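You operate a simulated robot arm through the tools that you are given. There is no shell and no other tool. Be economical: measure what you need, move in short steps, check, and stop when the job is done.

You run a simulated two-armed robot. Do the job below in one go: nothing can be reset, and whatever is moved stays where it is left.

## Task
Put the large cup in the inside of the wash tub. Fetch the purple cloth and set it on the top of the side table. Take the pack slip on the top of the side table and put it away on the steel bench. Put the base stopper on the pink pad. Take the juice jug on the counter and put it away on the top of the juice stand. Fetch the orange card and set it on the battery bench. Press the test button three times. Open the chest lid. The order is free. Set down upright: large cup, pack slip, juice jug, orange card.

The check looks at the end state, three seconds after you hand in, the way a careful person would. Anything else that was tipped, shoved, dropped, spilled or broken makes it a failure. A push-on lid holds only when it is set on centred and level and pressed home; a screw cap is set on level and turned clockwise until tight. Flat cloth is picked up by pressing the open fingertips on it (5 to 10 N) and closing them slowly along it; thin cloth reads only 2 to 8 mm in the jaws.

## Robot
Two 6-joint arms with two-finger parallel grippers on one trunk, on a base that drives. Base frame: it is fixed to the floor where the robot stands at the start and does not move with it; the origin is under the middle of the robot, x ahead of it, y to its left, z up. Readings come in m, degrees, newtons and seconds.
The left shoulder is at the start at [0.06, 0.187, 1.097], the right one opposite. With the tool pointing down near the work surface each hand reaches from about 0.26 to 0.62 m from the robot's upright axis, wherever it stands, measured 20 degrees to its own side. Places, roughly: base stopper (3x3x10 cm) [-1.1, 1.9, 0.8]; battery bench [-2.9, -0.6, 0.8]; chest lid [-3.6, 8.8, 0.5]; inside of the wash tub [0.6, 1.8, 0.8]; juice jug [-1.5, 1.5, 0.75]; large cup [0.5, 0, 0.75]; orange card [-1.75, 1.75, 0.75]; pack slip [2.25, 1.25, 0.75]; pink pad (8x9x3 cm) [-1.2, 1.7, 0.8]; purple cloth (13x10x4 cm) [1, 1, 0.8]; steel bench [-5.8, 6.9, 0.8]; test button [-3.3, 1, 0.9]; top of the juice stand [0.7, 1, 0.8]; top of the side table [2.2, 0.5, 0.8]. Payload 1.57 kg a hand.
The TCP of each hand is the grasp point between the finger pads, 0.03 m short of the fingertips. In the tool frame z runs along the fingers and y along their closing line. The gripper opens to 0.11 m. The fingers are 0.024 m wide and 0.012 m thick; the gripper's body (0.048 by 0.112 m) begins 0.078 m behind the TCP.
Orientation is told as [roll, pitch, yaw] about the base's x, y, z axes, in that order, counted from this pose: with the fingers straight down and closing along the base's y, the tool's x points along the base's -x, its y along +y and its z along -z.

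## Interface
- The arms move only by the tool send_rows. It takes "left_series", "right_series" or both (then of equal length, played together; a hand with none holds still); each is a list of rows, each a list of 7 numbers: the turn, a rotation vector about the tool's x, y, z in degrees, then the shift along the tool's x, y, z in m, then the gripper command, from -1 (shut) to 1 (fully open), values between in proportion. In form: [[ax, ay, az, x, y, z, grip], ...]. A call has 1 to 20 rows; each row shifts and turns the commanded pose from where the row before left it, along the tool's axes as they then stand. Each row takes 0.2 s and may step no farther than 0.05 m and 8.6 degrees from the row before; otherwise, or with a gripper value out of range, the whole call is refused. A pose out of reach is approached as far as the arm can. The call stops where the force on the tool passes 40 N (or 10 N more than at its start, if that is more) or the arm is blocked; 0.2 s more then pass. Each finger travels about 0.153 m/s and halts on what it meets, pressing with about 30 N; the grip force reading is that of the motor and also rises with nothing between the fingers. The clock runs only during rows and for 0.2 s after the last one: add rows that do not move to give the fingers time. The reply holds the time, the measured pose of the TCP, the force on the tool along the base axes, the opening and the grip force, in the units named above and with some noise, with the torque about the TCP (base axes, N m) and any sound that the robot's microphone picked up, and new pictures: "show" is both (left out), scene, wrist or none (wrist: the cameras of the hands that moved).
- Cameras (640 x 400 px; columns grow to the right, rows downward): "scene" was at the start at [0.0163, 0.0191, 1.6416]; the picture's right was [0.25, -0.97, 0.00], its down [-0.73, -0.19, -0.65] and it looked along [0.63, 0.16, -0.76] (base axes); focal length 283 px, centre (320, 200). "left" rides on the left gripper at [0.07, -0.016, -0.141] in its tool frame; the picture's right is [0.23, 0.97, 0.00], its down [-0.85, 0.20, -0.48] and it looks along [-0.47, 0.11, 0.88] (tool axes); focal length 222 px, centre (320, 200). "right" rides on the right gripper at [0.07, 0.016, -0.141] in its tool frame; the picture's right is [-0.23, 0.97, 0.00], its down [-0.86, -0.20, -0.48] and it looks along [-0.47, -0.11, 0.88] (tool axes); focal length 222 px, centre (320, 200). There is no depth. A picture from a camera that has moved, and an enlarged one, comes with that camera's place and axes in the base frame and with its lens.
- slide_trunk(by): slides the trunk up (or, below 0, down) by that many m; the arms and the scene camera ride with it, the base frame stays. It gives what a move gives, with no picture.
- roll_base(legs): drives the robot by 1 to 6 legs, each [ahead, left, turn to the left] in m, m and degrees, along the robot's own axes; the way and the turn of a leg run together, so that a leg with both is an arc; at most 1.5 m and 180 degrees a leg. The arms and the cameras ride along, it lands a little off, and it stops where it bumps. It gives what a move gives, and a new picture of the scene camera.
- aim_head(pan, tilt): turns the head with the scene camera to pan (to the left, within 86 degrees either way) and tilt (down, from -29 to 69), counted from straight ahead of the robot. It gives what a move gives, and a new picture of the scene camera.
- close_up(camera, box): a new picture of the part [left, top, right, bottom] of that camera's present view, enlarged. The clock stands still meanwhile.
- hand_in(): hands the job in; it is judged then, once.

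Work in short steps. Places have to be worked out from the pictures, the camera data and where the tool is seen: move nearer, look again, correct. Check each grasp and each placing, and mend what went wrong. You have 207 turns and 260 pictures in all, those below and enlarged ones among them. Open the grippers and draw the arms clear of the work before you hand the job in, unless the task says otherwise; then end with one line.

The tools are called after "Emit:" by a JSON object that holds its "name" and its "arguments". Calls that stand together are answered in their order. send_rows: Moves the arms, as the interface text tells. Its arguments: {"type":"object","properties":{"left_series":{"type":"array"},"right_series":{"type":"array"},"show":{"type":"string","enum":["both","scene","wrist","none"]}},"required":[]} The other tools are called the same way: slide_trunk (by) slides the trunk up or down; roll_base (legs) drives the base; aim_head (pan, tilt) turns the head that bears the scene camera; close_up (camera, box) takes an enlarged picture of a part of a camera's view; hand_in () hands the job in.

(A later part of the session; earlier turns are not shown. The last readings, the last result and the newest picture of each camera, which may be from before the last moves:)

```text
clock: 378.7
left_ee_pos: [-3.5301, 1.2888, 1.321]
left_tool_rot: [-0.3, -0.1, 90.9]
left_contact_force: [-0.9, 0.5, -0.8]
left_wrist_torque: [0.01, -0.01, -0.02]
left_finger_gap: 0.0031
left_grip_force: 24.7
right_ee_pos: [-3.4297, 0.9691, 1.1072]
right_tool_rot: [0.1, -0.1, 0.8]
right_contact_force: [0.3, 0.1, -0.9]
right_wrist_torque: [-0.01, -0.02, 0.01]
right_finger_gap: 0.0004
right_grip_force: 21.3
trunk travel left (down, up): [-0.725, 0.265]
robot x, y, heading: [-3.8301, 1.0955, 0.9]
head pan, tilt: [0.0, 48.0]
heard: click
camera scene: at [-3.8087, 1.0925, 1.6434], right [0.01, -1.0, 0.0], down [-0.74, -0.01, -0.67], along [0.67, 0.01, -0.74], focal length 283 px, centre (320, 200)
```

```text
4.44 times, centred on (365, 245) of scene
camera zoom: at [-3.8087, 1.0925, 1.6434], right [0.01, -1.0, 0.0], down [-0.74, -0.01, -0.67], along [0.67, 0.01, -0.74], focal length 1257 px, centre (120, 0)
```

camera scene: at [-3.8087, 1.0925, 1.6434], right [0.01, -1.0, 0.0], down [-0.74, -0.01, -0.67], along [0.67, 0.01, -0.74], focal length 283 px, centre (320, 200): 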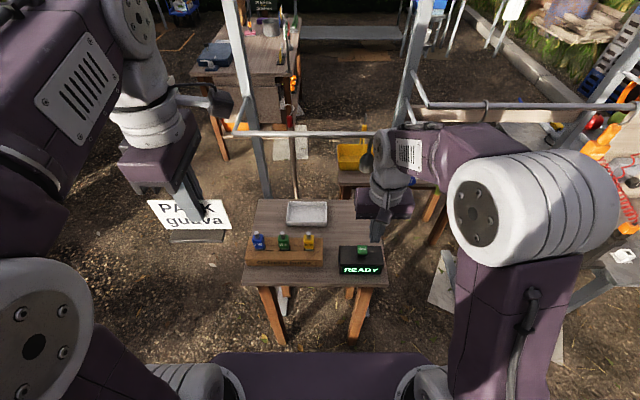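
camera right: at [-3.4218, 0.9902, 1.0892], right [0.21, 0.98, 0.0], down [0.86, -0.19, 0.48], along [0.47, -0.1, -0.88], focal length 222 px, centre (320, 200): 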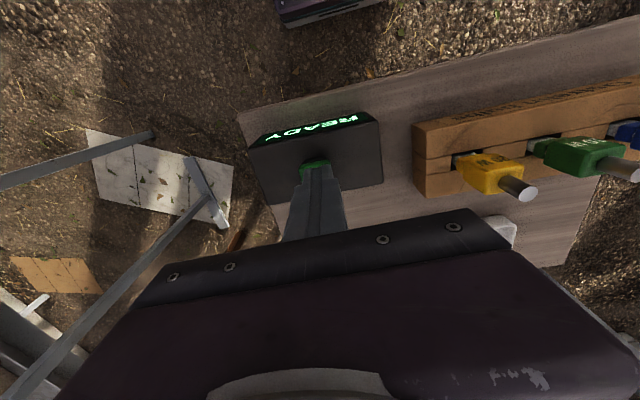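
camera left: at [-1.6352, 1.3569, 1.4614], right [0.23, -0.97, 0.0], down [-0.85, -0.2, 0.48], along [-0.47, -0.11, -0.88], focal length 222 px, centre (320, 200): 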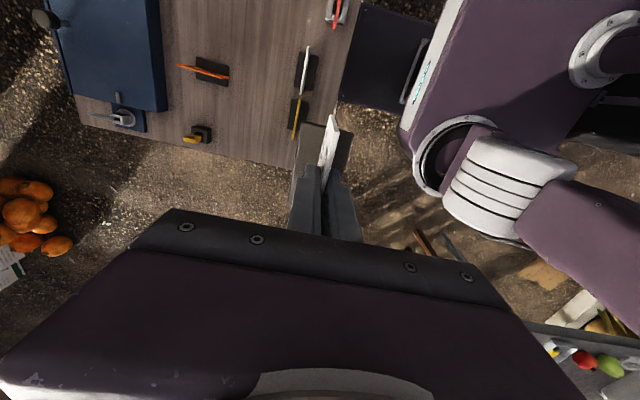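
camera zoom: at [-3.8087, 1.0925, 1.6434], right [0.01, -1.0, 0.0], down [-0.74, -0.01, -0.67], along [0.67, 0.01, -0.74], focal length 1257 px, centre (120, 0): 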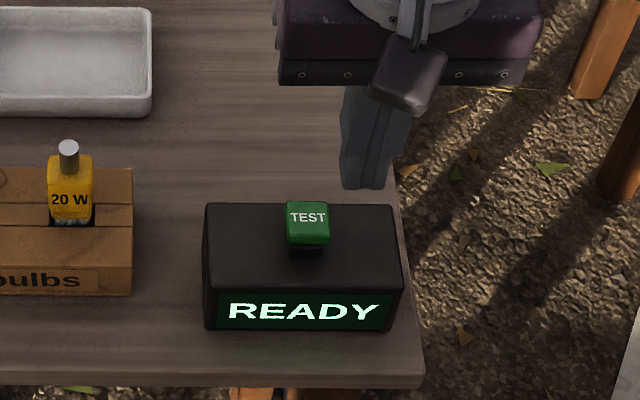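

Three clicks heard. Now to the steel bench with the slip: I back west and drive north along x≈-4.6, then look ahead.

Emit:
{"name": "roll_base", "arguments": {"legs": [[-0.77, 0, -0.8], [0, 1.4, 0], [0, 0.9, 0], [0, 0, 90]]}}

Emit:
{"name": "aim_head", "arguments": {"pan": 0, "tilt": 14}}

```text
clock: 397.6
left_ee_pos: [-4.6924, 3.71, 1.3212]
left_tool_rot: [-0.2, -0.2, 178.2]
left_contact_force: [0.4, 0.2, -0.4]
left_wrist_torque: [0.02, 0.02, -0.05]
left_finger_gap: 0.0035
left_grip_force: 24.0
right_ee_pos: [-4.3685, 3.798, 1.1063]
right_tool_rot: [0.0, -0.1, 88.1]
right_contact_force: [0.6, 0.6, 0.1]
right_wrist_torque: [0.01, 0.02, 0.02]
right_finger_gap: 0.0
right_grip_force: 21.3
trunk travel left (down, up): [-0.725, 0.265]
robot x, y, heading: [-4.5116, 3.4035, 88.1]
head pan, tilt: [0.0, 48.0]
camera scene: at [-4.5099, 3.4223, 1.6434], right [1.0, -0.03, 0.0], down [-0.03, -0.74, -0.67], along [0.02, 0.67, -0.74], focal length 283 px, centre (320, 200)
```

scene: 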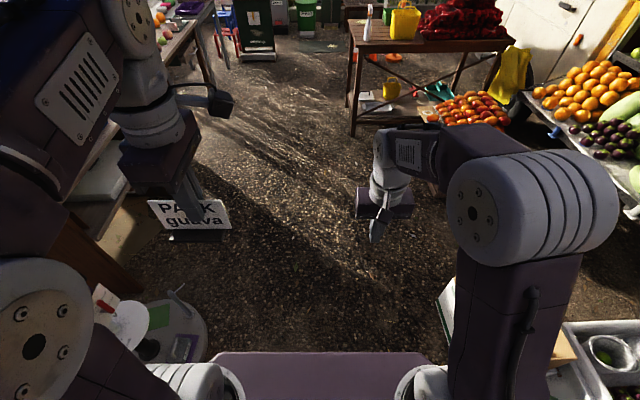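

```text
clock: 398.6
left_ee_pos: [-4.6922, 3.7098, 1.3199]
left_tool_rot: [-0.3, -0.2, 178.2]
left_contact_force: [0.2, 1.0, -0.2]
left_wrist_torque: [0.03, 0.01, 0.03]
left_finger_gap: 0.0035
left_grip_force: 24.2
right_ee_pos: [-4.3694, 3.7973, 1.1065]
right_tool_rot: [-0.1, -0.1, 88.1]
right_contact_force: [-0.3, -0.2, 0.8]
right_wrist_torque: [0.04, 0.02, 0.0]
right_finger_gap: 0.0
right_grip_force: 21.2
trunk travel left (down, up): [-0.725, 0.265]
robot x, y, heading: [-4.5117, 3.4023, 87.9]
head pan, tilt: [0.0, 14.0]
camera scene: at [-4.5095, 3.4368, 1.6959], right [1.0, -0.03, 0.0], down [-0.01, -0.24, -0.97], along [0.03, 0.97, -0.24], focal length 283 px, centre (320, 200)
```

scene: 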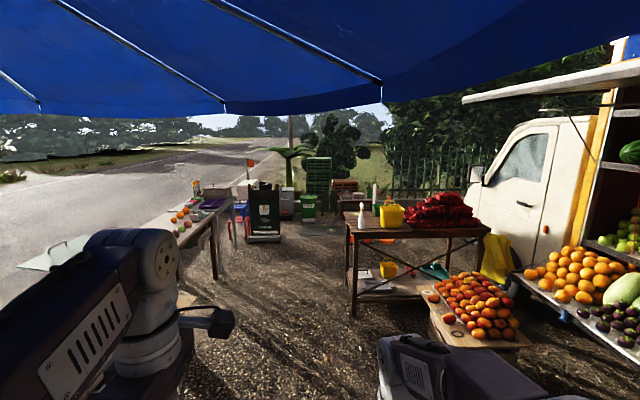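

Lane ahead is clear; the steel bench is the grey table ahead-left. I drive on north to it and turn to face it.

Emit:
{"name": "roll_base", "arguments": {"legs": [[0, 0, 2], [1.45, 0, 0], [1.45, 0, 0], [0, 0, 90]]}}

Emit:
{"name": "aim_head", "arguments": {"pan": -15, "tilt": 35}}

```text
clock: 416.9
left_ee_pos: [-4.779, 6.124, 1.3214]
left_tool_rot: [0.0, -0.2, -91.7]
left_contact_force: [0.6, -0.3, -0.5]
left_wrist_torque: [0.0, -0.01, 0.0]
left_finger_gap: 0.0033
left_grip_force: 24.4
right_ee_pos: [-4.8654, 6.4458, 1.1067]
right_tool_rot: [0.0, 0.0, 178.1]
right_contact_force: [-0.1, 1.0, -0.9]
right_wrist_torque: [0.02, 0.0, -0.01]
right_finger_gap: 0.0001
right_grip_force: 21.1
trunk travel left (down, up): [-0.725, 0.265]
robot x, y, heading: [-4.471, 6.3054, 178.0]
head pan, tilt: [0.0, 14.0]
camera scene: at [-4.505, 6.3053, 1.696], right [0.03, 1.0, 0.0], down [0.24, -0.01, -0.97], along [-0.97, 0.03, -0.24], focal length 283 px, centre (320, 200)
```

scene: 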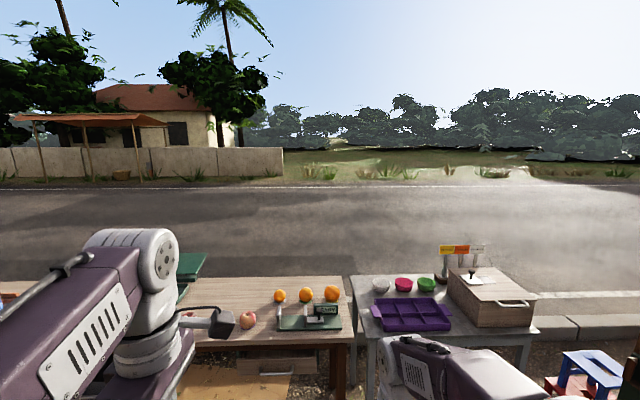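

```text
clock: 417.7
left_ee_pos: [-4.7791, 6.1234, 1.3201]
left_tool_rot: [-0.1, -0.2, -91.7]
left_contact_force: [0.3, -1.0, 0.6]
left_wrist_torque: [0.01, 0.01, -0.03]
left_finger_gap: 0.0034
left_grip_force: 24.2
right_ee_pos: [-4.8676, 6.4468, 1.1072]
right_tool_rot: [0.1, 0.0, 178.1]
right_contact_force: [-0.7, -0.1, 0.1]
right_wrist_torque: [0.01, 0.01, 0.0]
right_finger_gap: 0.0
right_grip_force: 21.7
trunk travel left (down, up): [-0.725, 0.265]
robot x, y, heading: [-4.4728, 6.3033, 178.2]
head pan, tilt: [-15.0, 35.0]
camera scene: at [-4.4959, 6.3276, 1.6625], right [0.29, 0.96, 0.0], down [0.55, -0.17, -0.82], along [-0.78, 0.24, -0.57], focal length 283 px, centre (320, 200)
```

scene: 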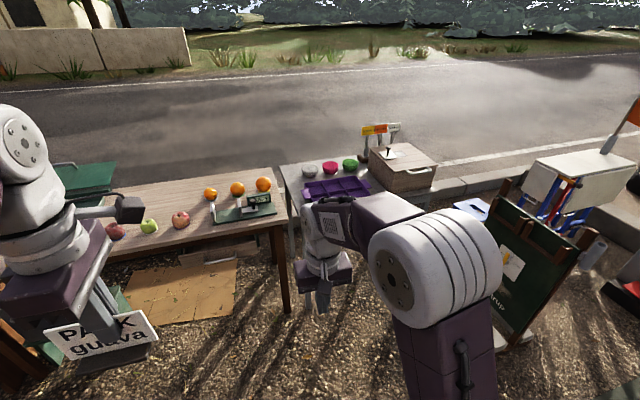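

The steel bench (grey, x -5.56 to -6.14, y 6.55–7.29) holds a purple tray, bowls and a box; a strip along the front edge seems free. I move up to it for a close look.

Emit:
{"name": "roll_base", "arguments": {"legs": [[0, -0.57, 1.9], [0.6, 0, 0]]}}

Emit:
{"name": "aim_head", "arguments": {"pan": 0, "tilt": 48}}

```text
clock: 424.0
left_ee_pos: [-5.3681, 6.6798, 1.3204]
left_tool_rot: [-0.2, -0.3, -88.9]
left_contact_force: [-0.4, 0.0, -0.8]
left_wrist_torque: [0.01, -0.03, 0.0]
left_finger_gap: 0.0033
left_grip_force: 24.0
right_ee_pos: [-5.471, 6.9969, 1.1065]
right_tool_rot: [-0.1, -0.2, -179.1]
right_contact_force: [0.5, -0.2, -0.1]
right_wrist_torque: [-0.01, 0.03, 0.01]
right_finger_gap: 0.0003
right_grip_force: 21.2
trunk travel left (down, up): [-0.725, 0.265]
robot x, y, heading: [-5.0711, 6.8753, -179.4]
head pan, tilt: [-15.0, 35.0]
camera scene: at [-5.0944, 6.8967, 1.6624], right [0.24, 0.97, 0.0], down [0.56, -0.14, -0.82], along [-0.79, 0.2, -0.57], focal length 283 px, centre (320, 200)
```

scene: 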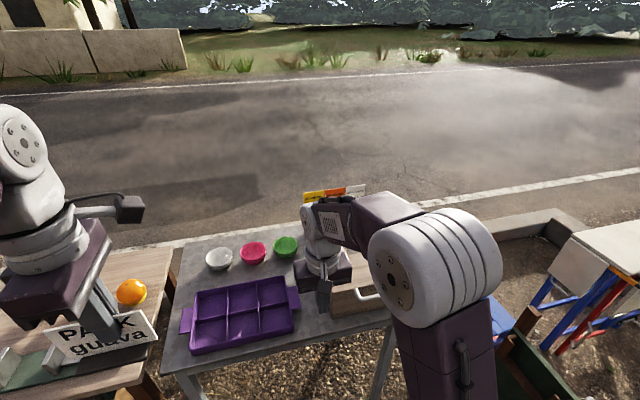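

```text
clock: 424.8
left_ee_pos: [-5.3686, 6.6791, 1.3206]
left_tool_rot: [-0.1, -0.2, -88.9]
left_contact_force: [-0.6, -0.1, -0.7]
left_wrist_torque: [-0.02, -0.01, 0.0]
left_finger_gap: 0.0035
left_grip_force: 24.4
right_ee_pos: [-5.4728, 6.9978, 1.1067]
right_tool_rot: [0.0, 0.1, -179.1]
right_contact_force: [-0.1, 1.3, -0.1]
right_wrist_torque: [0.05, 0.0, -0.04]
right_finger_gap: 0.0
right_grip_force: 21.4
trunk travel left (down, up): [-0.725, 0.265]
robot x, y, heading: [-5.0733, 6.8759, -179.2]
head pan, tilt: [0.0, 48.0]
camera scene: at [-5.0892, 6.874, 1.6434], right [-0.01, 1.0, 0.0], down [0.74, 0.01, -0.67], along [-0.67, -0.01, -0.74], focal length 283 px, centre (320, 200)
```

scene: 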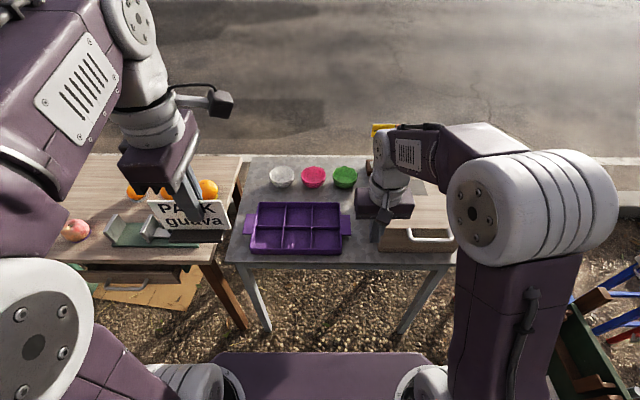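

The front strip is only 5 cm. I draw the right hand aside to see the right part of the bench and enlarge.

Emit:
{"name": "send_rows", "arguments": {"right_series": [[0, 0, 0, 0.035, -0.03, 0, -1], [0, 0, 0, 0.035, -0.03, 0, -1], [0, 0, 0, 0.035, -0.03, 0, -1], [0, 0, 0, 0.02, -0.03, 0, -1], [0, 0, 0, 0, -0.03, 0, -1]], "show": "none"}}

Emit:
{"name": "close_up", "arguments": {"camera": "scene", "box": [220, 120, 480, 280]}}

```text
clock: 426.0
left_ee_pos: [-5.3696, 6.6794, 1.3211]
left_tool_rot: [-0.1, -0.2, -88.9]
left_contact_force: [0.3, -0.6, -0.3]
left_wrist_torque: [0.02, -0.03, 0.0]
left_finger_gap: 0.0034
left_grip_force: 23.7
right_ee_pos: [-5.3486, 7.15, 1.106]
right_tool_rot: [0.0, 0.0, -179.1]
right_contact_force: [-0.5, 0.4, -0.6]
right_wrist_torque: [-0.02, -0.04, 0.02]
right_finger_gap: 0.0
right_grip_force: 21.2
trunk travel left (down, up): [-0.725, 0.265]
robot x, y, heading: [-5.0704, 6.8756, -179.3]
head pan, tilt: [0.0, 48.0]
```

```text
2.46 times, centred on (350, 200) of scene
camera zoom: at [-5.0898, 6.875, 1.6434], right [-0.01, 1.0, 0.0], down [0.74, 0.01, -0.67], along [-0.67, -0.01, -0.74], focal length 696 px, centre (246, 200)
```

zoom: 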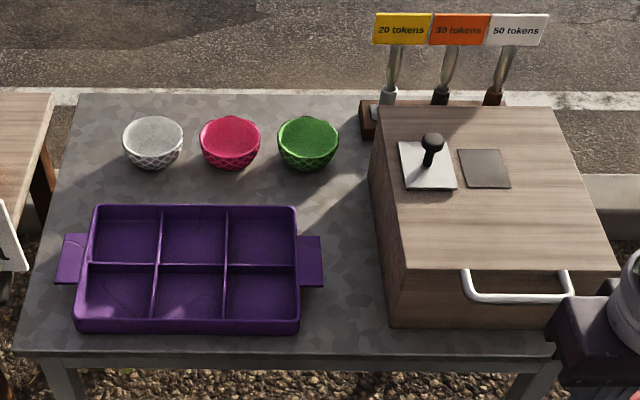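

There is a free patch right of the tray's front, before the box: x -5.68 to -5.57, y 6.96–7.06. I'll set the slip there with its card along x: I roll right 0.22, turn the left hand and carry it over.

Emit:
{"name": "roll_base", "arguments": {"legs": [[0, -0.22, -0.7]]}}

Emit:
{"name": "send_rows", "arguments": {"left_series": [[0, 0, 8.5, 0, 0, 0, -1], [0, 0, 8.5, 0, 0, 0, -1], [0, 0, 8.5, 0, 0, 0, -1], [0, 0, 8.5, 0, 0, 0, -1], [0, 0, 8.5, 0, 0, 0, -1], [0, 0, 8.5, 0, 0, 0, -1], [0, 0, 8.5, 0, 0, 0, -1], [0, 0, 8.5, 0, 0, 0, -1], [0, 0, 8.5, 0, 0, 0, -1], [0, 0, 8.5, 0, 0, 0, -1], [0, 0, 5, 0, 0, 0, -1], [0, 0, 0, -0.03, -0.015, 0.03, -1], [0, 0, 0, -0.03, -0.015, 0.03, -1], [0, 0, 0, -0.03, -0.015, 0.03, -1], [0, 0, 0, -0.03, -0.015, 0.03, -1], [0, 0, 0, -0.03, -0.015, 0.03, -1], [0, 0, 0, 0, 0, 0, -1]], "show": "none"}}

```text
clock: 427.7
left_ee_pos: [-5.3731, 6.8972, 1.3206]
left_tool_rot: [-0.2, -0.1, -89.9]
left_contact_force: [-0.6, -0.4, -0.1]
left_wrist_torque: [-0.02, 0.01, -0.01]
left_finger_gap: 0.0035
left_grip_force: 24.4
right_ee_pos: [-5.3467, 7.3686, 1.1055]
right_tool_rot: [-0.2, -0.1, -179.9]
right_contact_force: [-0.4, 0.2, 0.0]
right_wrist_torque: [0.06, -0.02, 0.04]
right_finger_gap: 0.0
right_grip_force: 21.4
trunk travel left (down, up): [-0.725, 0.265]
robot x, y, heading: [-5.0753, 7.0917, -180.1]
head pan, tilt: [0.0, 48.0]
camera scene: at [-5.0904, 7.0887, 1.6434], right [0.0, 1.0, 0.0], down [0.74, 0.0, -0.67], along [-0.67, 0.0, -0.74], focal length 283 px, centre (320, 200)
```

scene: 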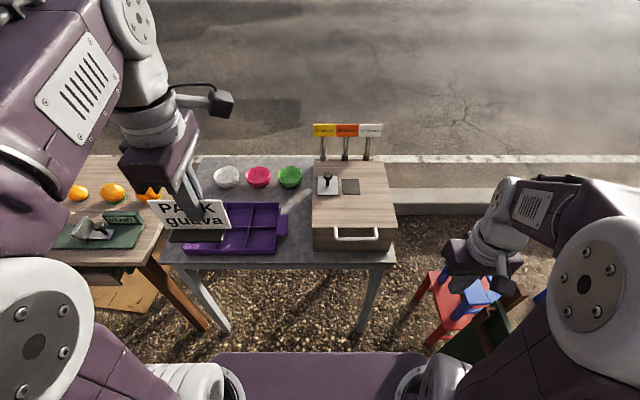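

```text
clock: 431.3
left_ee_pos: [-5.5235, 6.9745, 1.1679]
left_tool_rot: [0.2, -0.2, -179.7]
left_contact_force: [-0.4, 0.9, -0.6]
left_wrist_torque: [-0.04, -0.02, 0.01]
left_finger_gap: 0.0033
left_grip_force: 24.5
right_ee_pos: [-5.346, 7.3701, 1.1057]
right_tool_rot: [-0.1, -0.1, -179.9]
right_contact_force: [0.2, 0.1, -0.2]
right_wrist_torque: [0.0, 0.02, -0.01]
right_finger_gap: 0.0002
right_grip_force: 21.3
trunk travel left (down, up): [-0.725, 0.265]
robot x, y, heading: [-5.0709, 7.0928, -179.9]
head pan, tilt: [0.0, 48.0]
```

Turned. I continue to [-5.635, 7.008] and lower to z≈1.0, then look down.

Emit:
{"name": "send_rows", "arguments": {"left_series": [[0, 0, 0, -0.028, -0.0085, 0.03, -1], [0, 0, 0, -0.028, -0.0085, 0.03, -1], [0, 0, 0, -0.028, -0.0085, 0.03, -1], [0, 0, 0, -0.028, -0.0085, 0.03, -1], [0, 0, 0, 0, 0, 0.03, -1], [0, 0, 0, 0, 0, 0, -1]], "show": "wrist"}}

Emit:
{"name": "close_up", "arguments": {"camera": "scene", "box": [180, 140, 400, 280]}}

```text
clock: 432.7
left_ee_pos: [-5.636, 7.0079, 1.0205]
left_tool_rot: [0.2, -0.1, -179.8]
left_contact_force: [-0.3, 0.2, -0.6]
left_wrist_torque: [-0.01, 0.02, -0.02]
left_finger_gap: 0.0033
left_grip_force: 23.8
right_ee_pos: [-5.3466, 7.3685, 1.107]
right_tool_rot: [0.0, 0.1, -179.9]
right_contact_force: [0.4, -0.2, 0.6]
right_wrist_torque: [0.01, -0.01, 0.03]
right_finger_gap: 0.0001
right_grip_force: 21.2
trunk travel left (down, up): [-0.725, 0.265]
robot x, y, heading: [-5.0774, 7.0941, -179.9]
head pan, tilt: [0.0, 48.0]
camera left: at [-5.565, 7.0242, 1.1616], right [0.23, -0.97, 0.0], down [-0.85, -0.2, 0.48], along [-0.47, -0.11, -0.88], focal length 222 px, centre (320, 200)
```

left: 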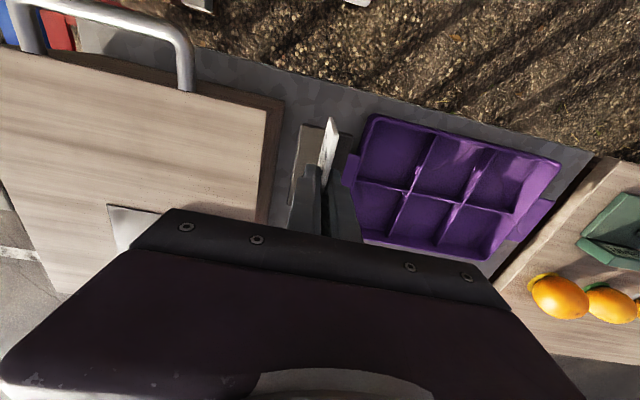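

```text
2.86 times, centred on (290, 210) of scene
camera zoom: at [-5.09, 7.0907, 1.6434], right [0.0, 1.0, 0.0], down [0.74, 0.0, -0.67], along [-0.67, 0.0, -0.74], focal length 808 px, centre (406, 171)
```

zoom: 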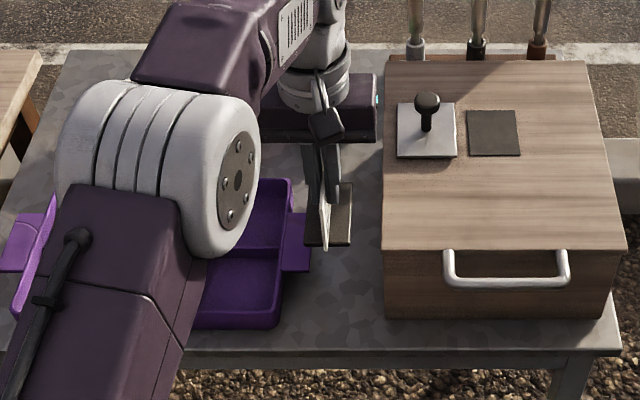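

The slip is centred in the gap. I lower nearly to the surface, then creep.

Emit:
{"name": "send_rows", "arguments": {"left_series": [[0, 0, 0, 0, 0.003, 0.04, -1], [0, 0, 0, 0, 0, 0.04, -1], [0, 0, 0, 0, 0, 0.035, -1], [0, 0, 0, 0, 0, 0.01, -1], [0, 0, 0, 0, 0, 0, -1]], "show": "wrist"}}

Emit:
{"name": "send_rows", "arguments": {"left_series": [[0, 0, 0, 0, 0, 0.004, -1], [0, 0, 0, 0, 0, 0.004, -1], [0, 0, 0, 0, 0, 0, -1]], "show": "none"}}

```text
clock: 433.9
left_ee_pos: [-5.6363, 7.0021, 0.8946]
left_tool_rot: [0.2, -0.2, -179.8]
left_contact_force: [0.6, -0.6, -0.3]
left_wrist_torque: [0.0, -0.01, 0.0]
left_finger_gap: 0.0032
left_grip_force: 24.2
right_ee_pos: [-5.3473, 7.3688, 1.1058]
right_tool_rot: [0.0, 0.0, -179.8]
right_contact_force: [0.4, -0.2, -0.1]
right_wrist_torque: [-0.01, 0.02, 0.02]
right_finger_gap: 0.0
right_grip_force: 20.9
trunk travel left (down, up): [-0.725, 0.265]
robot x, y, heading: [-5.075, 7.0923, -180.0]
head pan, tilt: [0.0, 48.0]
camera left: at [-5.5648, 7.0191, 1.0361], right [0.23, -0.97, 0.0], down [-0.85, -0.2, 0.48], along [-0.47, -0.11, -0.88], focal length 222 px, centre (320, 200)
```

left: 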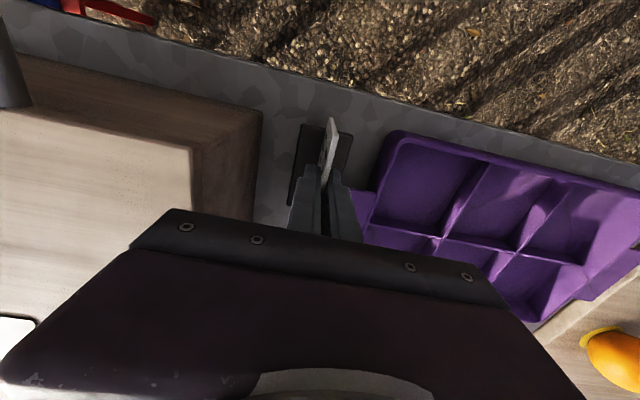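

```text
clock: 434.7
left_ee_pos: [-5.6355, 7.0036, 0.8852]
left_tool_rot: [0.2, -0.2, -179.8]
left_contact_force: [0.7, -0.6, -0.6]
left_wrist_torque: [-0.02, -0.01, -0.02]
left_finger_gap: 0.003
left_grip_force: 24.6
right_ee_pos: [-5.3465, 7.3698, 1.1046]
right_tool_rot: [-0.1, -0.1, -179.9]
right_contact_force: [-0.3, 0.2, -0.6]
right_wrist_torque: [-0.03, 0.05, -0.03]
right_finger_gap: 0.0001
right_grip_force: 20.8
trunk travel left (down, up): [-0.725, 0.265]
robot x, y, heading: [-5.0724, 7.0922, -180.1]
head pan, tilt: [0.0, 48.0]
```

Emit:
{"name": "send_rows", "arguments": {"left_series": [[0, 0, 0, 0, 0, 0.005, -1], [0, 0, 0, 0, 0, 0.004, -1], [0, 0, 0, 0, 0, 0.003, -1], [0, 0, 0, 0, 0, 0, -1]], "show": "none"}}

Emit:
{"name": "send_rows", "arguments": {"left_series": [[0, 0, 0, 0, 0, 0.003, -1], [0, 0, 0, 0, 0, 0.002, -1], [0, 0, 0, 0, 0, 0, -1]], "show": "none"}}

```text
clock: 435.7
left_ee_pos: [-5.6371, 7.0032, 0.875]
left_tool_rot: [0.2, -0.2, -179.9]
left_contact_force: [-0.3, -0.5, -0.5]
left_wrist_torque: [0.0, 0.02, -0.03]
left_finger_gap: 0.0035
left_grip_force: 24.6
right_ee_pos: [-5.3466, 7.3684, 1.1054]
right_tool_rot: [0.0, 0.0, -179.8]
right_contact_force: [0.5, -0.2, 0.0]
right_wrist_torque: [0.01, 0.02, 0.01]
right_finger_gap: 0.0
right_grip_force: 21.2
trunk travel left (down, up): [-0.725, 0.265]
robot x, y, heading: [-5.0717, 7.092, -179.8]
head pan, tilt: [0.0, 48.0]
```

```text
clock: 436.5
left_ee_pos: [-5.637, 7.0017, 0.8718]
left_tool_rot: [0.3, -0.2, -179.8]
left_contact_force: [0.0, -0.5, 3.0]
left_wrist_torque: [0.06, 0.24, 0.03]
left_finger_gap: 0.0034
left_grip_force: 23.9
right_ee_pos: [-5.3463, 7.3683, 1.1057]
right_tool_rot: [0.0, -0.2, -179.9]
right_contact_force: [0.1, 0.3, 0.0]
right_wrist_torque: [-0.03, 0.03, -0.02]
right_finger_gap: 0.0002
right_grip_force: 21.4
trunk travel left (down, up): [-0.725, 0.265]
robot x, y, heading: [-5.0697, 7.0911, -180.0]
head pan, tilt: [0.0, 48.0]
```

Contact begins (3 N). One millimetre or two more, then a slow release and straight up.

Emit:
{"name": "send_rows", "arguments": {"left_series": [[0, 0, 0, 0, 0, 0.002, -1], [0, 0, 0, 0, 0, 0, -0.9], [0, 0, 0, 0, 0, 0, -0.8], [0, 0, 0, 0, 0, 0, -0.6], [0, 0, 0, 0, 0, 0, -0.4], [0, 0, 0, 0, 0, 0, -0.4], [0, 0, 0, 0, 0, -0.03, -0.4], [0, 0, 0, 0, 0, -0.04, -0.4], [0, 0, 0, 0, 0, -0.05, -0.4], [0, 0, 0, 0, 0, -0.05, -0.4], [0, 0, 0, 0.02, 0, -0.04, -0.4], [0, 0, 0, 0.03, 0, -0.04, -0.4], [0, 0, 0, 0.04, 0, -0.02, -0.4], [0, 0, 0, 0.04, 0, 0, -0.4]], "show": "none"}}

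Emit:
{"name": "close_up", "arguments": {"camera": "scene", "box": [180, 140, 400, 280]}}

```text
clock: 439.5
left_ee_pos: [-5.5028, 7.0053, 1.1396]
left_tool_rot: [0.1, -0.2, -179.7]
left_contact_force: [-1.0, 0.1, -1.3]
left_wrist_torque: [-0.03, 0.01, -0.01]
left_finger_gap: 0.0329
left_grip_force: 0.1
right_ee_pos: [-5.3449, 7.369, 1.1062]
right_tool_rot: [-0.1, -0.1, -179.8]
right_contact_force: [0.3, 0.1, -0.4]
right_wrist_torque: [-0.01, 0.02, 0.0]
right_finger_gap: 0.0
right_grip_force: 20.8
trunk travel left (down, up): [-0.725, 0.265]
robot x, y, heading: [-5.0743, 7.0909, -180.1]
head pan, tilt: [0.0, 48.0]
```

```text
2.86 times, centred on (290, 210) of scene
camera zoom: at [-5.088, 7.0903, 1.6434], right [0.0, 1.0, 0.0], down [0.74, 0.0, -0.67], along [-0.67, 0.0, -0.74], focal length 808 px, centre (406, 171)
```

zoom: 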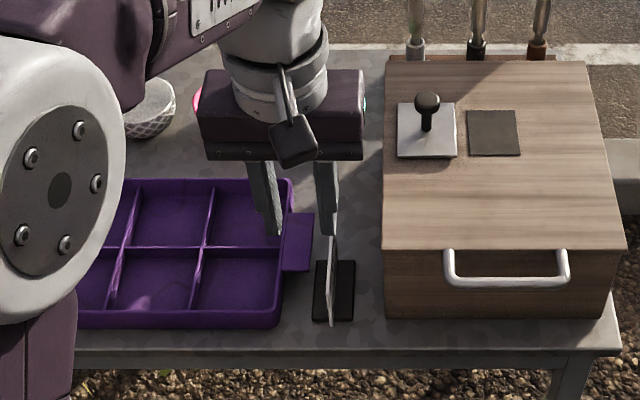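

The slip stands upright on the steel bench. Now the chest: I back off, turn to face north and look.

Emit:
{"name": "roll_base", "arguments": {"legs": [[-0.6, 0, 0], [0, 0, -90]]}}

Emit:
{"name": "aim_head", "arguments": {"pan": -15, "tilt": 28}}

```text
clock: 446.7
left_ee_pos: [-4.5469, 7.5239, 1.1397]
left_tool_rot: [0.2, -0.2, 89.6]
left_contact_force: [-0.4, 0.3, 0.3]
left_wrist_torque: [0.01, 0.02, -0.02]
left_finger_gap: 0.0329
left_grip_force: 0.1
right_ee_pos: [-4.1836, 7.3615, 1.1051]
right_tool_rot: [0.1, -0.1, 89.4]
right_contact_force: [-0.4, 0.2, 0.1]
right_wrist_torque: [-0.01, 0.02, 0.05]
right_finger_gap: 0.0001
right_grip_force: 21.3
trunk travel left (down, up): [-0.725, 0.265]
robot x, y, heading: [-4.4662, 7.0909, 89.4]
head pan, tilt: [0.0, 48.0]
camera scene: at [-4.4642, 7.1085, 1.6434], right [1.0, -0.01, 0.0], down [-0.01, -0.74, -0.67], along [0.01, 0.67, -0.74], focal length 283 px, centre (320, 200)
```

scene: 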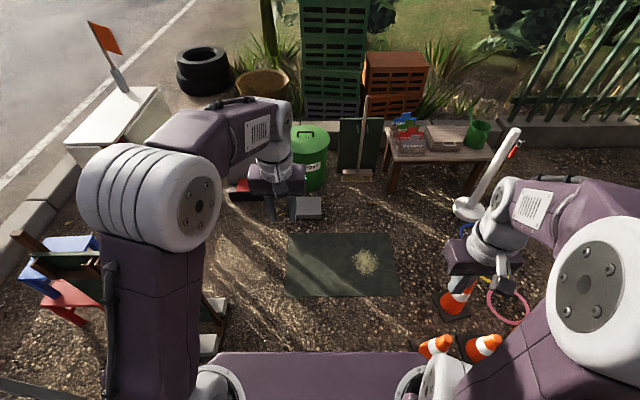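

```text
clock: 447.6
left_ee_pos: [-4.5468, 7.5245, 1.14]
left_tool_rot: [0.2, -0.3, 89.6]
left_contact_force: [-1.1, 0.7, 0.0]
left_wrist_torque: [0.03, -0.02, 0.01]
left_finger_gap: 0.033
left_grip_force: 0.1
right_ee_pos: [-4.1834, 7.3614, 1.1051]
right_tool_rot: [0.0, -0.1, 89.4]
right_contact_force: [0.8, 0.7, 0.3]
right_wrist_torque: [0.0, 0.01, 0.04]
right_finger_gap: 0.0
right_grip_force: 21.5
trunk travel left (down, up): [-0.725, 0.265]
robot x, y, heading: [-4.4654, 7.0902, 89.3]
head pan, tilt: [-15.0, 28.0]
camera scene: at [-4.4405, 7.1175, 1.6733], right [0.96, -0.27, 0.0], down [-0.13, -0.45, -0.88], along [0.24, 0.85, -0.47], focal length 283 px, centre (320, 200)
```

scene: 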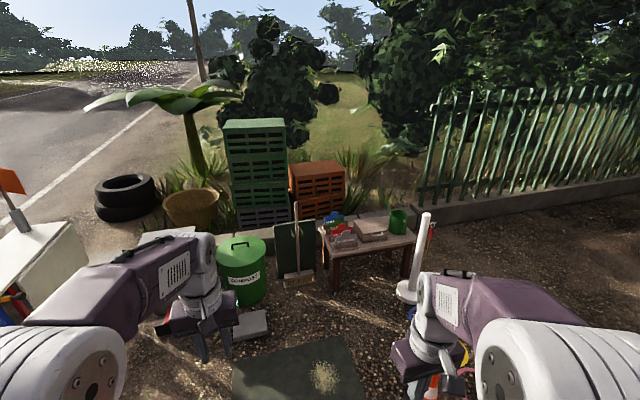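

The small wooden box on the low table at about [-3.65, 8.65] must be the chest. I drive nearer and enlarge it.

Emit:
{"name": "roll_base", "arguments": {"legs": [[0.85, -0.55, 0.7]]}}

Emit:
{"name": "aim_head", "arguments": {"pan": -12, "tilt": 55}}

Emit:
{"name": "close_up", "arguments": {"camera": "scene", "box": [220, 20, 460, 180]}}

```text
clock: 450.8
left_ee_pos: [-4.2507, 8.0005, 1.14]
left_tool_rot: [0.2, -0.2, 90.4]
left_contact_force: [0.2, -0.4, 0.2]
left_wrist_torque: [0.02, 0.0, 0.01]
left_finger_gap: 0.0331
left_grip_force: 0.0
right_ee_pos: [-3.8859, 7.8427, 1.1063]
right_tool_rot: [-0.2, -0.2, 90.1]
right_contact_force: [-0.4, 0.3, -0.9]
right_wrist_torque: [-0.05, -0.01, 0.01]
right_finger_gap: 0.0
right_grip_force: 21.1
trunk travel left (down, up): [-0.725, 0.265]
robot x, y, heading: [-4.1649, 7.5701, 90.2]
head pan, tilt: [-15.0, 28.0]
stopped in leg 1: the robot was blocked; the commanded pose is now the measured one
camera scene: at [-4.1399, 7.5951, 1.6735], right [0.97, -0.26, 0.0], down [-0.12, -0.45, -0.88], along [0.23, 0.85, -0.47], focal length 283 px, centre (320, 200)
```

scene: 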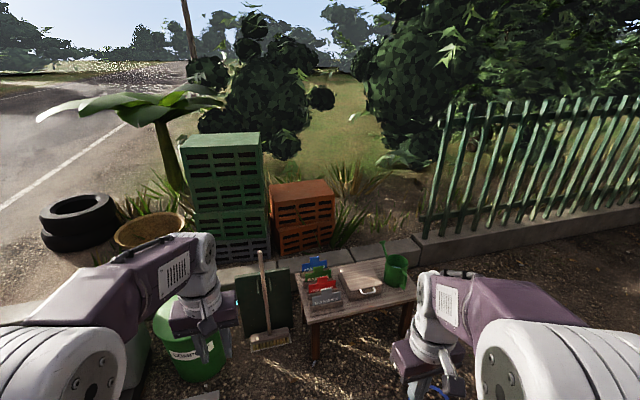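

```text
clock: 451.7
left_ee_pos: [-4.2485, 8.0014, 1.1399]
left_tool_rot: [0.2, -0.1, 90.3]
left_contact_force: [-0.1, 0.0, 0.5]
left_wrist_torque: [0.02, -0.05, 0.04]
left_finger_gap: 0.033
left_grip_force: 0.0
right_ee_pos: [-3.8839, 7.8427, 1.1056]
right_tool_rot: [0.0, -0.1, 90.1]
right_contact_force: [-0.4, -0.2, 0.6]
right_wrist_torque: [0.0, -0.04, 0.01]
right_finger_gap: 0.0
right_grip_force: 21.1
trunk travel left (down, up): [-0.725, 0.265]
robot x, y, heading: [-4.1625, 7.5679, 89.9]
head pan, tilt: [-12.0, 55.0]
camera scene: at [-4.1461, 7.5789, 1.6342], right [0.98, -0.21, 0.0], down [-0.17, -0.8, -0.57], along [0.12, 0.56, -0.82], focal length 283 px, centre (320, 200)
```

scene: 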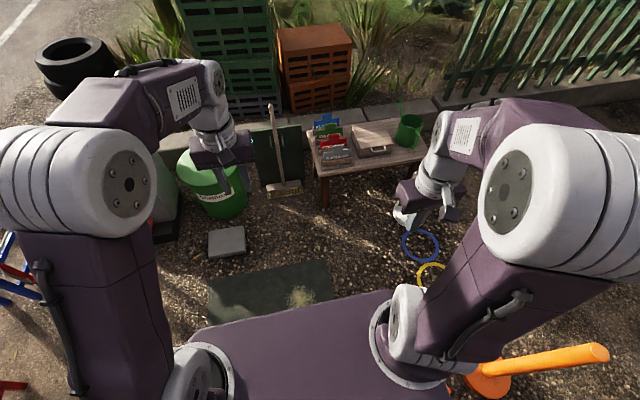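

```text
2.50 times, centred on (340, 100) of scene
camera zoom: at [-4.1461, 7.5789, 1.6342], right [0.98, -0.21, 0.0], down [-0.17, -0.8, -0.57], along [0.12, 0.56, -0.82], focal length 707 px, centre (270, 450)
```

zoom: 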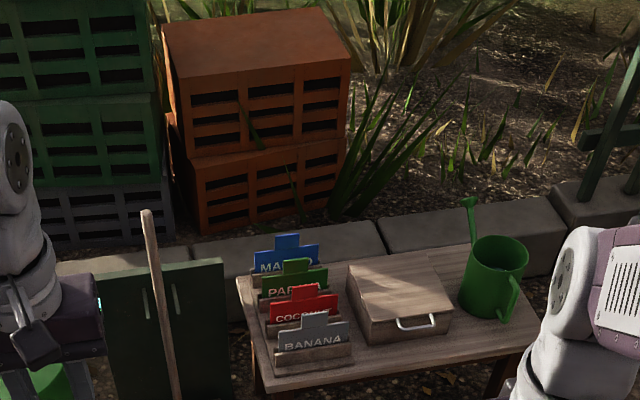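

The base was blocked: I touched something on my right, by the traffic cones. I look there at once.

Emit:
{"name": "aim_head", "arguments": {"pan": -60, "tilt": 60}}

```text
clock: 452.8
left_ee_pos: [-4.2472, 8.0022, 1.1398]
left_tool_rot: [0.2, -0.3, 90.2]
left_contact_force: [-1.1, -0.2, -0.3]
left_wrist_torque: [-0.03, 0.02, -0.01]
left_finger_gap: 0.0331
left_grip_force: 0.2
right_ee_pos: [-3.8845, 7.8437, 1.1059]
right_tool_rot: [-0.1, -0.1, 90.1]
right_contact_force: [-0.6, 0.5, -0.6]
right_wrist_torque: [0.0, 0.01, -0.01]
right_finger_gap: 0.0
right_grip_force: 21.2
trunk travel left (down, up): [-0.725, 0.265]
robot x, y, heading: [-4.1639, 7.5726, 90.2]
head pan, tilt: [-60.0, 60.0]
camera scene: at [-4.103, 7.5425, 1.6281], right [0.5, -0.87, 0.0], down [-0.75, -0.43, -0.5], along [0.43, 0.25, -0.87], focal length 283 px, centre (320, 200)
```

scene: 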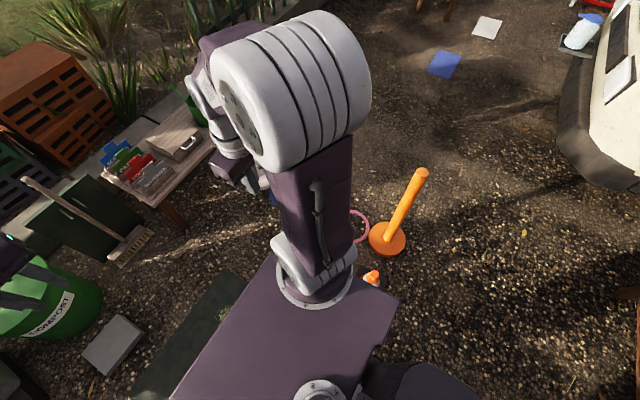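

An upright ring post and a cone are visible; another cone is hidden beside my base. I back away the way I came and look at the cones.

Emit:
{"name": "roll_base", "arguments": {"legs": [[0, 0.3, 0], [-0.45, 0, 0]]}}

Emit:
{"name": "aim_head", "arguments": {"pan": -45, "tilt": 50}}

```text
clock: 457.2
left_ee_pos: [-4.5443, 7.5577, 1.14]
left_tool_rot: [0.1, 0.0, 89.9]
left_contact_force: [0.6, -0.5, 0.3]
left_wrist_torque: [0.03, 0.02, 0.0]
left_finger_gap: 0.033
left_grip_force: 0.2
right_ee_pos: [-4.1811, 7.3964, 1.1058]
right_tool_rot: [0.0, 0.0, 89.8]
right_contact_force: [-0.3, 0.5, 0.0]
right_wrist_torque: [-0.03, -0.01, 0.01]
right_finger_gap: 0.0
right_grip_force: 21.2
trunk travel left (down, up): [-0.725, 0.265]
robot x, y, heading: [-4.4627, 7.1246, 89.7]
head pan, tilt: [-60.0, 60.0]
camera scene: at [-4.4017, 7.0971, 1.6281], right [0.5, -0.87, 0.0], down [-0.75, -0.43, -0.5], along [0.43, 0.25, -0.87], focal length 283 px, centre (320, 200)
```

scene: 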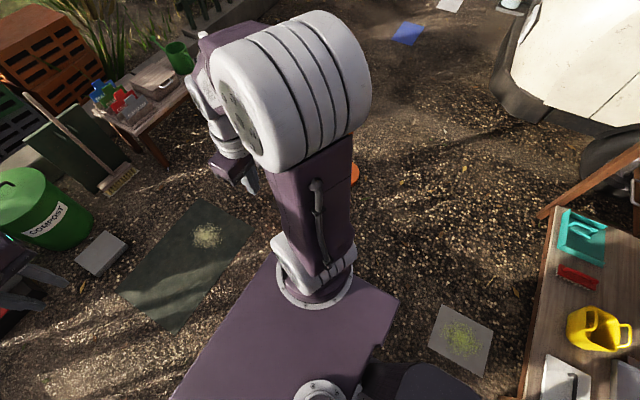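

```text
clock: 457.9
left_ee_pos: [-4.5444, 7.5563, 1.1402]
left_tool_rot: [0.2, -0.2, 89.9]
left_contact_force: [-0.8, 0.5, 0.9]
left_wrist_torque: [0.03, 0.01, 0.0]
left_finger_gap: 0.0333
left_grip_force: 0.0
right_ee_pos: [-4.181, 7.3946, 1.1053]
right_tool_rot: [-0.1, -0.1, 89.9]
right_contact_force: [0.2, 0.1, -0.3]
right_wrist_torque: [0.0, -0.01, 0.01]
right_finger_gap: 0.0
right_grip_force: 21.1
trunk travel left (down, up): [-0.725, 0.265]
robot x, y, heading: [-4.4612, 7.1249, 89.9]
head pan, tilt: [-45.0, 50.0]
camera scene: at [-4.405, 7.1164, 1.6406], right [0.7, -0.71, 0.0], down [-0.55, -0.54, -0.64], along [0.46, 0.45, -0.77], focal length 283 px, centre (320, 200)
```

scene: 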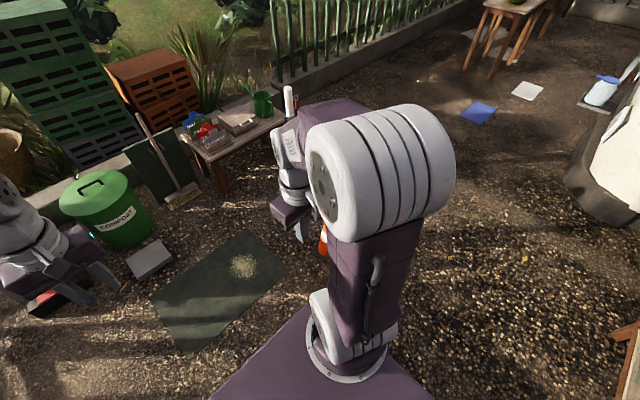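

The right arm hides them; I take the same view as before the bump (pan 0, tilt 48) to compare.

Emit:
{"name": "aim_head", "arguments": {"pan": 0, "tilt": 48}}

Emit:
{"name": "close_up", "arguments": {"camera": "scene", "box": [400, 220, 560, 380]}}

```text
clock: 459.1
left_ee_pos: [-4.5443, 7.5577, 1.14]
left_tool_rot: [0.2, -0.2, 89.8]
left_contact_force: [-0.1, 0.1, 0.7]
left_wrist_torque: [0.0, -0.01, 0.03]
left_finger_gap: 0.0329
left_grip_force: 0.0
right_ee_pos: [-4.1796, 7.3955, 1.106]
right_tool_rot: [0.1, -0.1, 89.8]
right_contact_force: [0.5, 0.1, -0.1]
right_wrist_torque: [-0.01, -0.02, -0.01]
right_finger_gap: 0.0001
right_grip_force: 21.3
trunk travel left (down, up): [-0.725, 0.265]
robot x, y, heading: [-4.4613, 7.1263, 89.8]
head pan, tilt: [0.0, 48.0]
camera scene: at [-4.4592, 7.1417, 1.6434], right [1.0, -0.01, 0.0], down [0.0, -0.74, -0.67], along [0.0, 0.67, -0.74], focal length 283 px, centre (320, 200)
```

scene: 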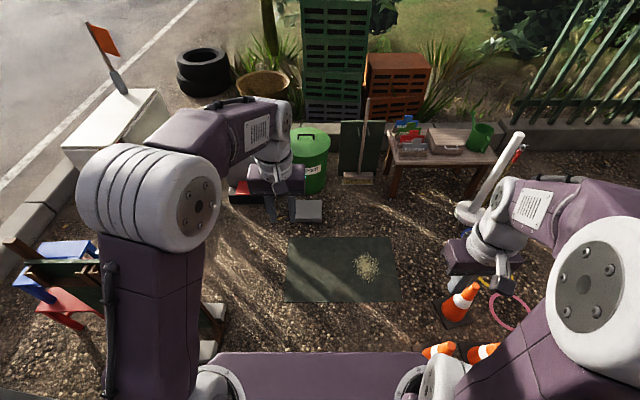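

```text
2.50 times, centred on (480, 300) of scene
camera zoom: at [-4.4592, 7.1417, 1.6434], right [1.0, -0.01, 0.0], down [0.0, -0.74, -0.67], along [0.0, 0.67, -0.74], focal length 707 px, centre (-80, -50)
```

zoom: 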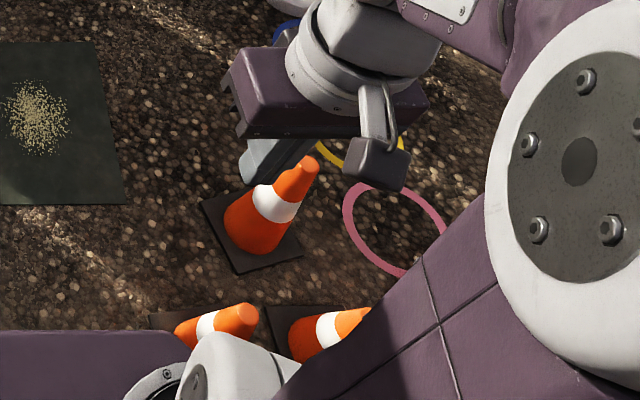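

The cones all stand where they were, so it was only a touch. The chest's front is at y≈8.6 on a low table (front edge y≈8.5). I tuck the left hand in and test going forward at x≈-4.46, well away from the cones.

Emit:
{"name": "send_rows", "arguments": {"left_series": [[0, 0, 0, 0.035, 0, -0.02, -0.4], [0, 0, 0, 0.035, 0, -0.02, -0.4], [0, 0, 0, 0.035, 0, -0.02, -0.4], [0, 0, 0, 0.035, 0, -0.02, -0.4]], "show": "none"}}

Emit:
{"name": "roll_base", "arguments": {"legs": [[0.43, 0.03, 0], [0.12, 0, 0]]}}

```text
clock: 460.1
left_ee_pos: [-4.5447, 7.4157, 1.221]
left_tool_rot: [0.3, -0.3, 89.9]
left_contact_force: [-0.5, 0.5, 0.3]
left_wrist_torque: [0.01, -0.01, 0.03]
left_finger_gap: 0.033
left_grip_force: 0.0
right_ee_pos: [-4.1823, 7.3934, 1.1061]
right_tool_rot: [-0.2, -0.2, 89.8]
right_contact_force: [-0.3, -0.1, 0.6]
right_wrist_torque: [0.0, 0.0, -0.03]
right_finger_gap: 0.0
right_grip_force: 21.6
trunk travel left (down, up): [-0.725, 0.265]
robot x, y, heading: [-4.4607, 7.1276, 89.7]
head pan, tilt: [0.0, 48.0]
```

```text
clock: 463.5
left_ee_pos: [-4.5679, 7.9633, 1.2195]
left_tool_rot: [0.1, 0.0, 89.7]
left_contact_force: [-0.7, -0.2, -0.6]
left_wrist_torque: [0.0, 0.01, -0.02]
left_finger_gap: 0.033
left_grip_force: 0.0
right_ee_pos: [-4.2038, 7.9384, 1.1071]
right_tool_rot: [-0.1, 0.1, 89.4]
right_contact_force: [-0.3, -0.8, 0.0]
right_wrist_torque: [-0.04, 0.02, 0.01]
right_finger_gap: 0.0
right_grip_force: 21.0
trunk travel left (down, up): [-0.725, 0.265]
robot x, y, heading: [-4.4878, 7.6689, 89.4]
head pan, tilt: [0.0, 48.0]
camera scene: at [-4.4839, 7.6685, 1.6455], right [1.0, -0.01, 0.0], down [-0.01, -0.74, -0.68], along [0.01, 0.68, -0.74], focal length 283 px, centre (320, 200)
```

scene: 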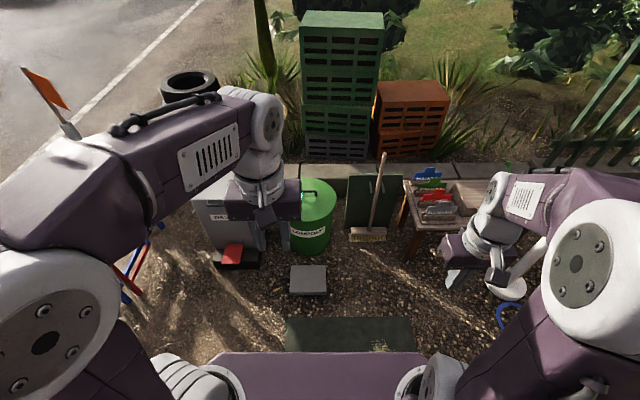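

The mat doesn't block. I go on to y≈8.1, slide right in front of the chest table, and look.

Emit:
{"name": "roll_base", "arguments": {"legs": [[0.42, 0, 0.5], [0, -0.72, 0]]}}

Emit:
{"name": "aim_head", "arguments": {"pan": -10, "tilt": 62}}

Emit:
{"name": "close_up", "arguments": {"camera": "scene", "box": [220, 40, 480, 220]}}

```text
clock: 469.6
left_ee_pos: [-3.8354, 8.3849, 1.2161]
left_tool_rot: [0.1, 0.5, 89.8]
left_contact_force: [0.2, 1.0, 0.1]
left_wrist_torque: [0.01, 0.04, -0.03]
left_finger_gap: 0.0331
left_grip_force: 0.0
right_ee_pos: [-3.4739, 8.3607, 1.1022]
right_tool_rot: [-0.2, 0.6, 89.7]
right_contact_force: [-0.7, 1.0, -0.2]
right_wrist_torque: [-0.01, 0.03, 0.0]
right_finger_gap: 0.0
right_grip_force: 21.3
trunk travel left (down, up): [-0.725, 0.265]
robot x, y, heading: [-3.7476, 8.0764, 89.7]
head pan, tilt: [0.0, 48.0]
camera scene: at [-3.7521, 8.0944, 1.6434], right [1.0, -0.01, 0.0], down [0.0, -0.74, -0.67], along [0.0, 0.67, -0.74], focal length 283 px, centre (320, 200)
```

scene: 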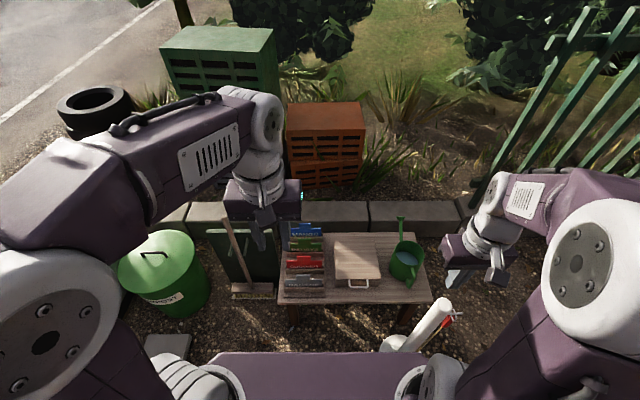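

```text
clock: 470.4
left_ee_pos: [-3.8343, 8.3854, 1.2153]
left_tool_rot: [0.4, 0.6, 89.8]
left_contact_force: [0.2, 0.7, 0.0]
left_wrist_torque: [0.01, 0.01, 0.0]
left_finger_gap: 0.0328
left_grip_force: 0.1
right_ee_pos: [-3.4721, 8.3614, 1.101]
right_tool_rot: [-0.1, 0.6, 89.7]
right_contact_force: [-0.2, 0.9, -0.6]
right_wrist_torque: [0.03, -0.01, 0.01]
right_finger_gap: 0.0
right_grip_force: 21.5
trunk travel left (down, up): [-0.725, 0.265]
robot x, y, heading: [-3.7503, 8.0766, 89.5]
head pan, tilt: [-10.0, 62.0]
camera scene: at [-3.7392, 8.0792, 1.6259], right [0.98, -0.18, 0.0], down [-0.16, -0.87, -0.47], along [0.08, 0.46, -0.88], focal length 283 px, centre (320, 200)
```

scene: 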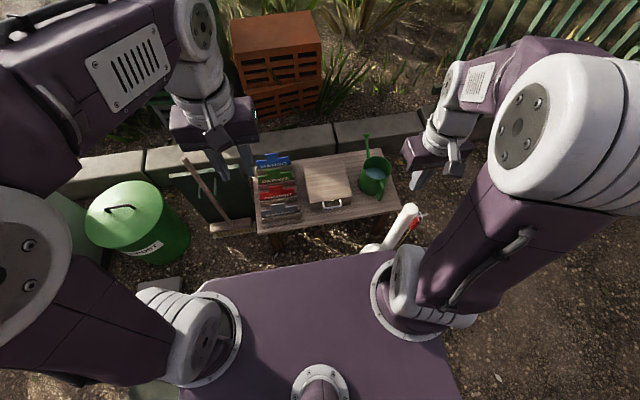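

```text
2.22 times, centred on (350, 130) of scene
camera zoom: at [-3.7392, 8.0792, 1.6259], right [0.98, -0.18, 0.0], down [-0.16, -0.87, -0.47], along [0.08, 0.46, -0.88], focal length 629 px, centre (253, 356)
```

zoom: 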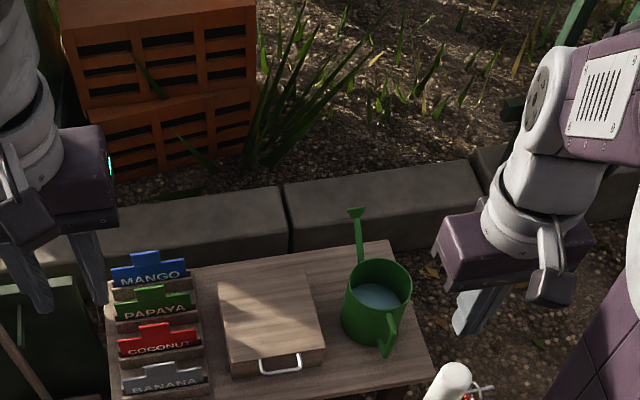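

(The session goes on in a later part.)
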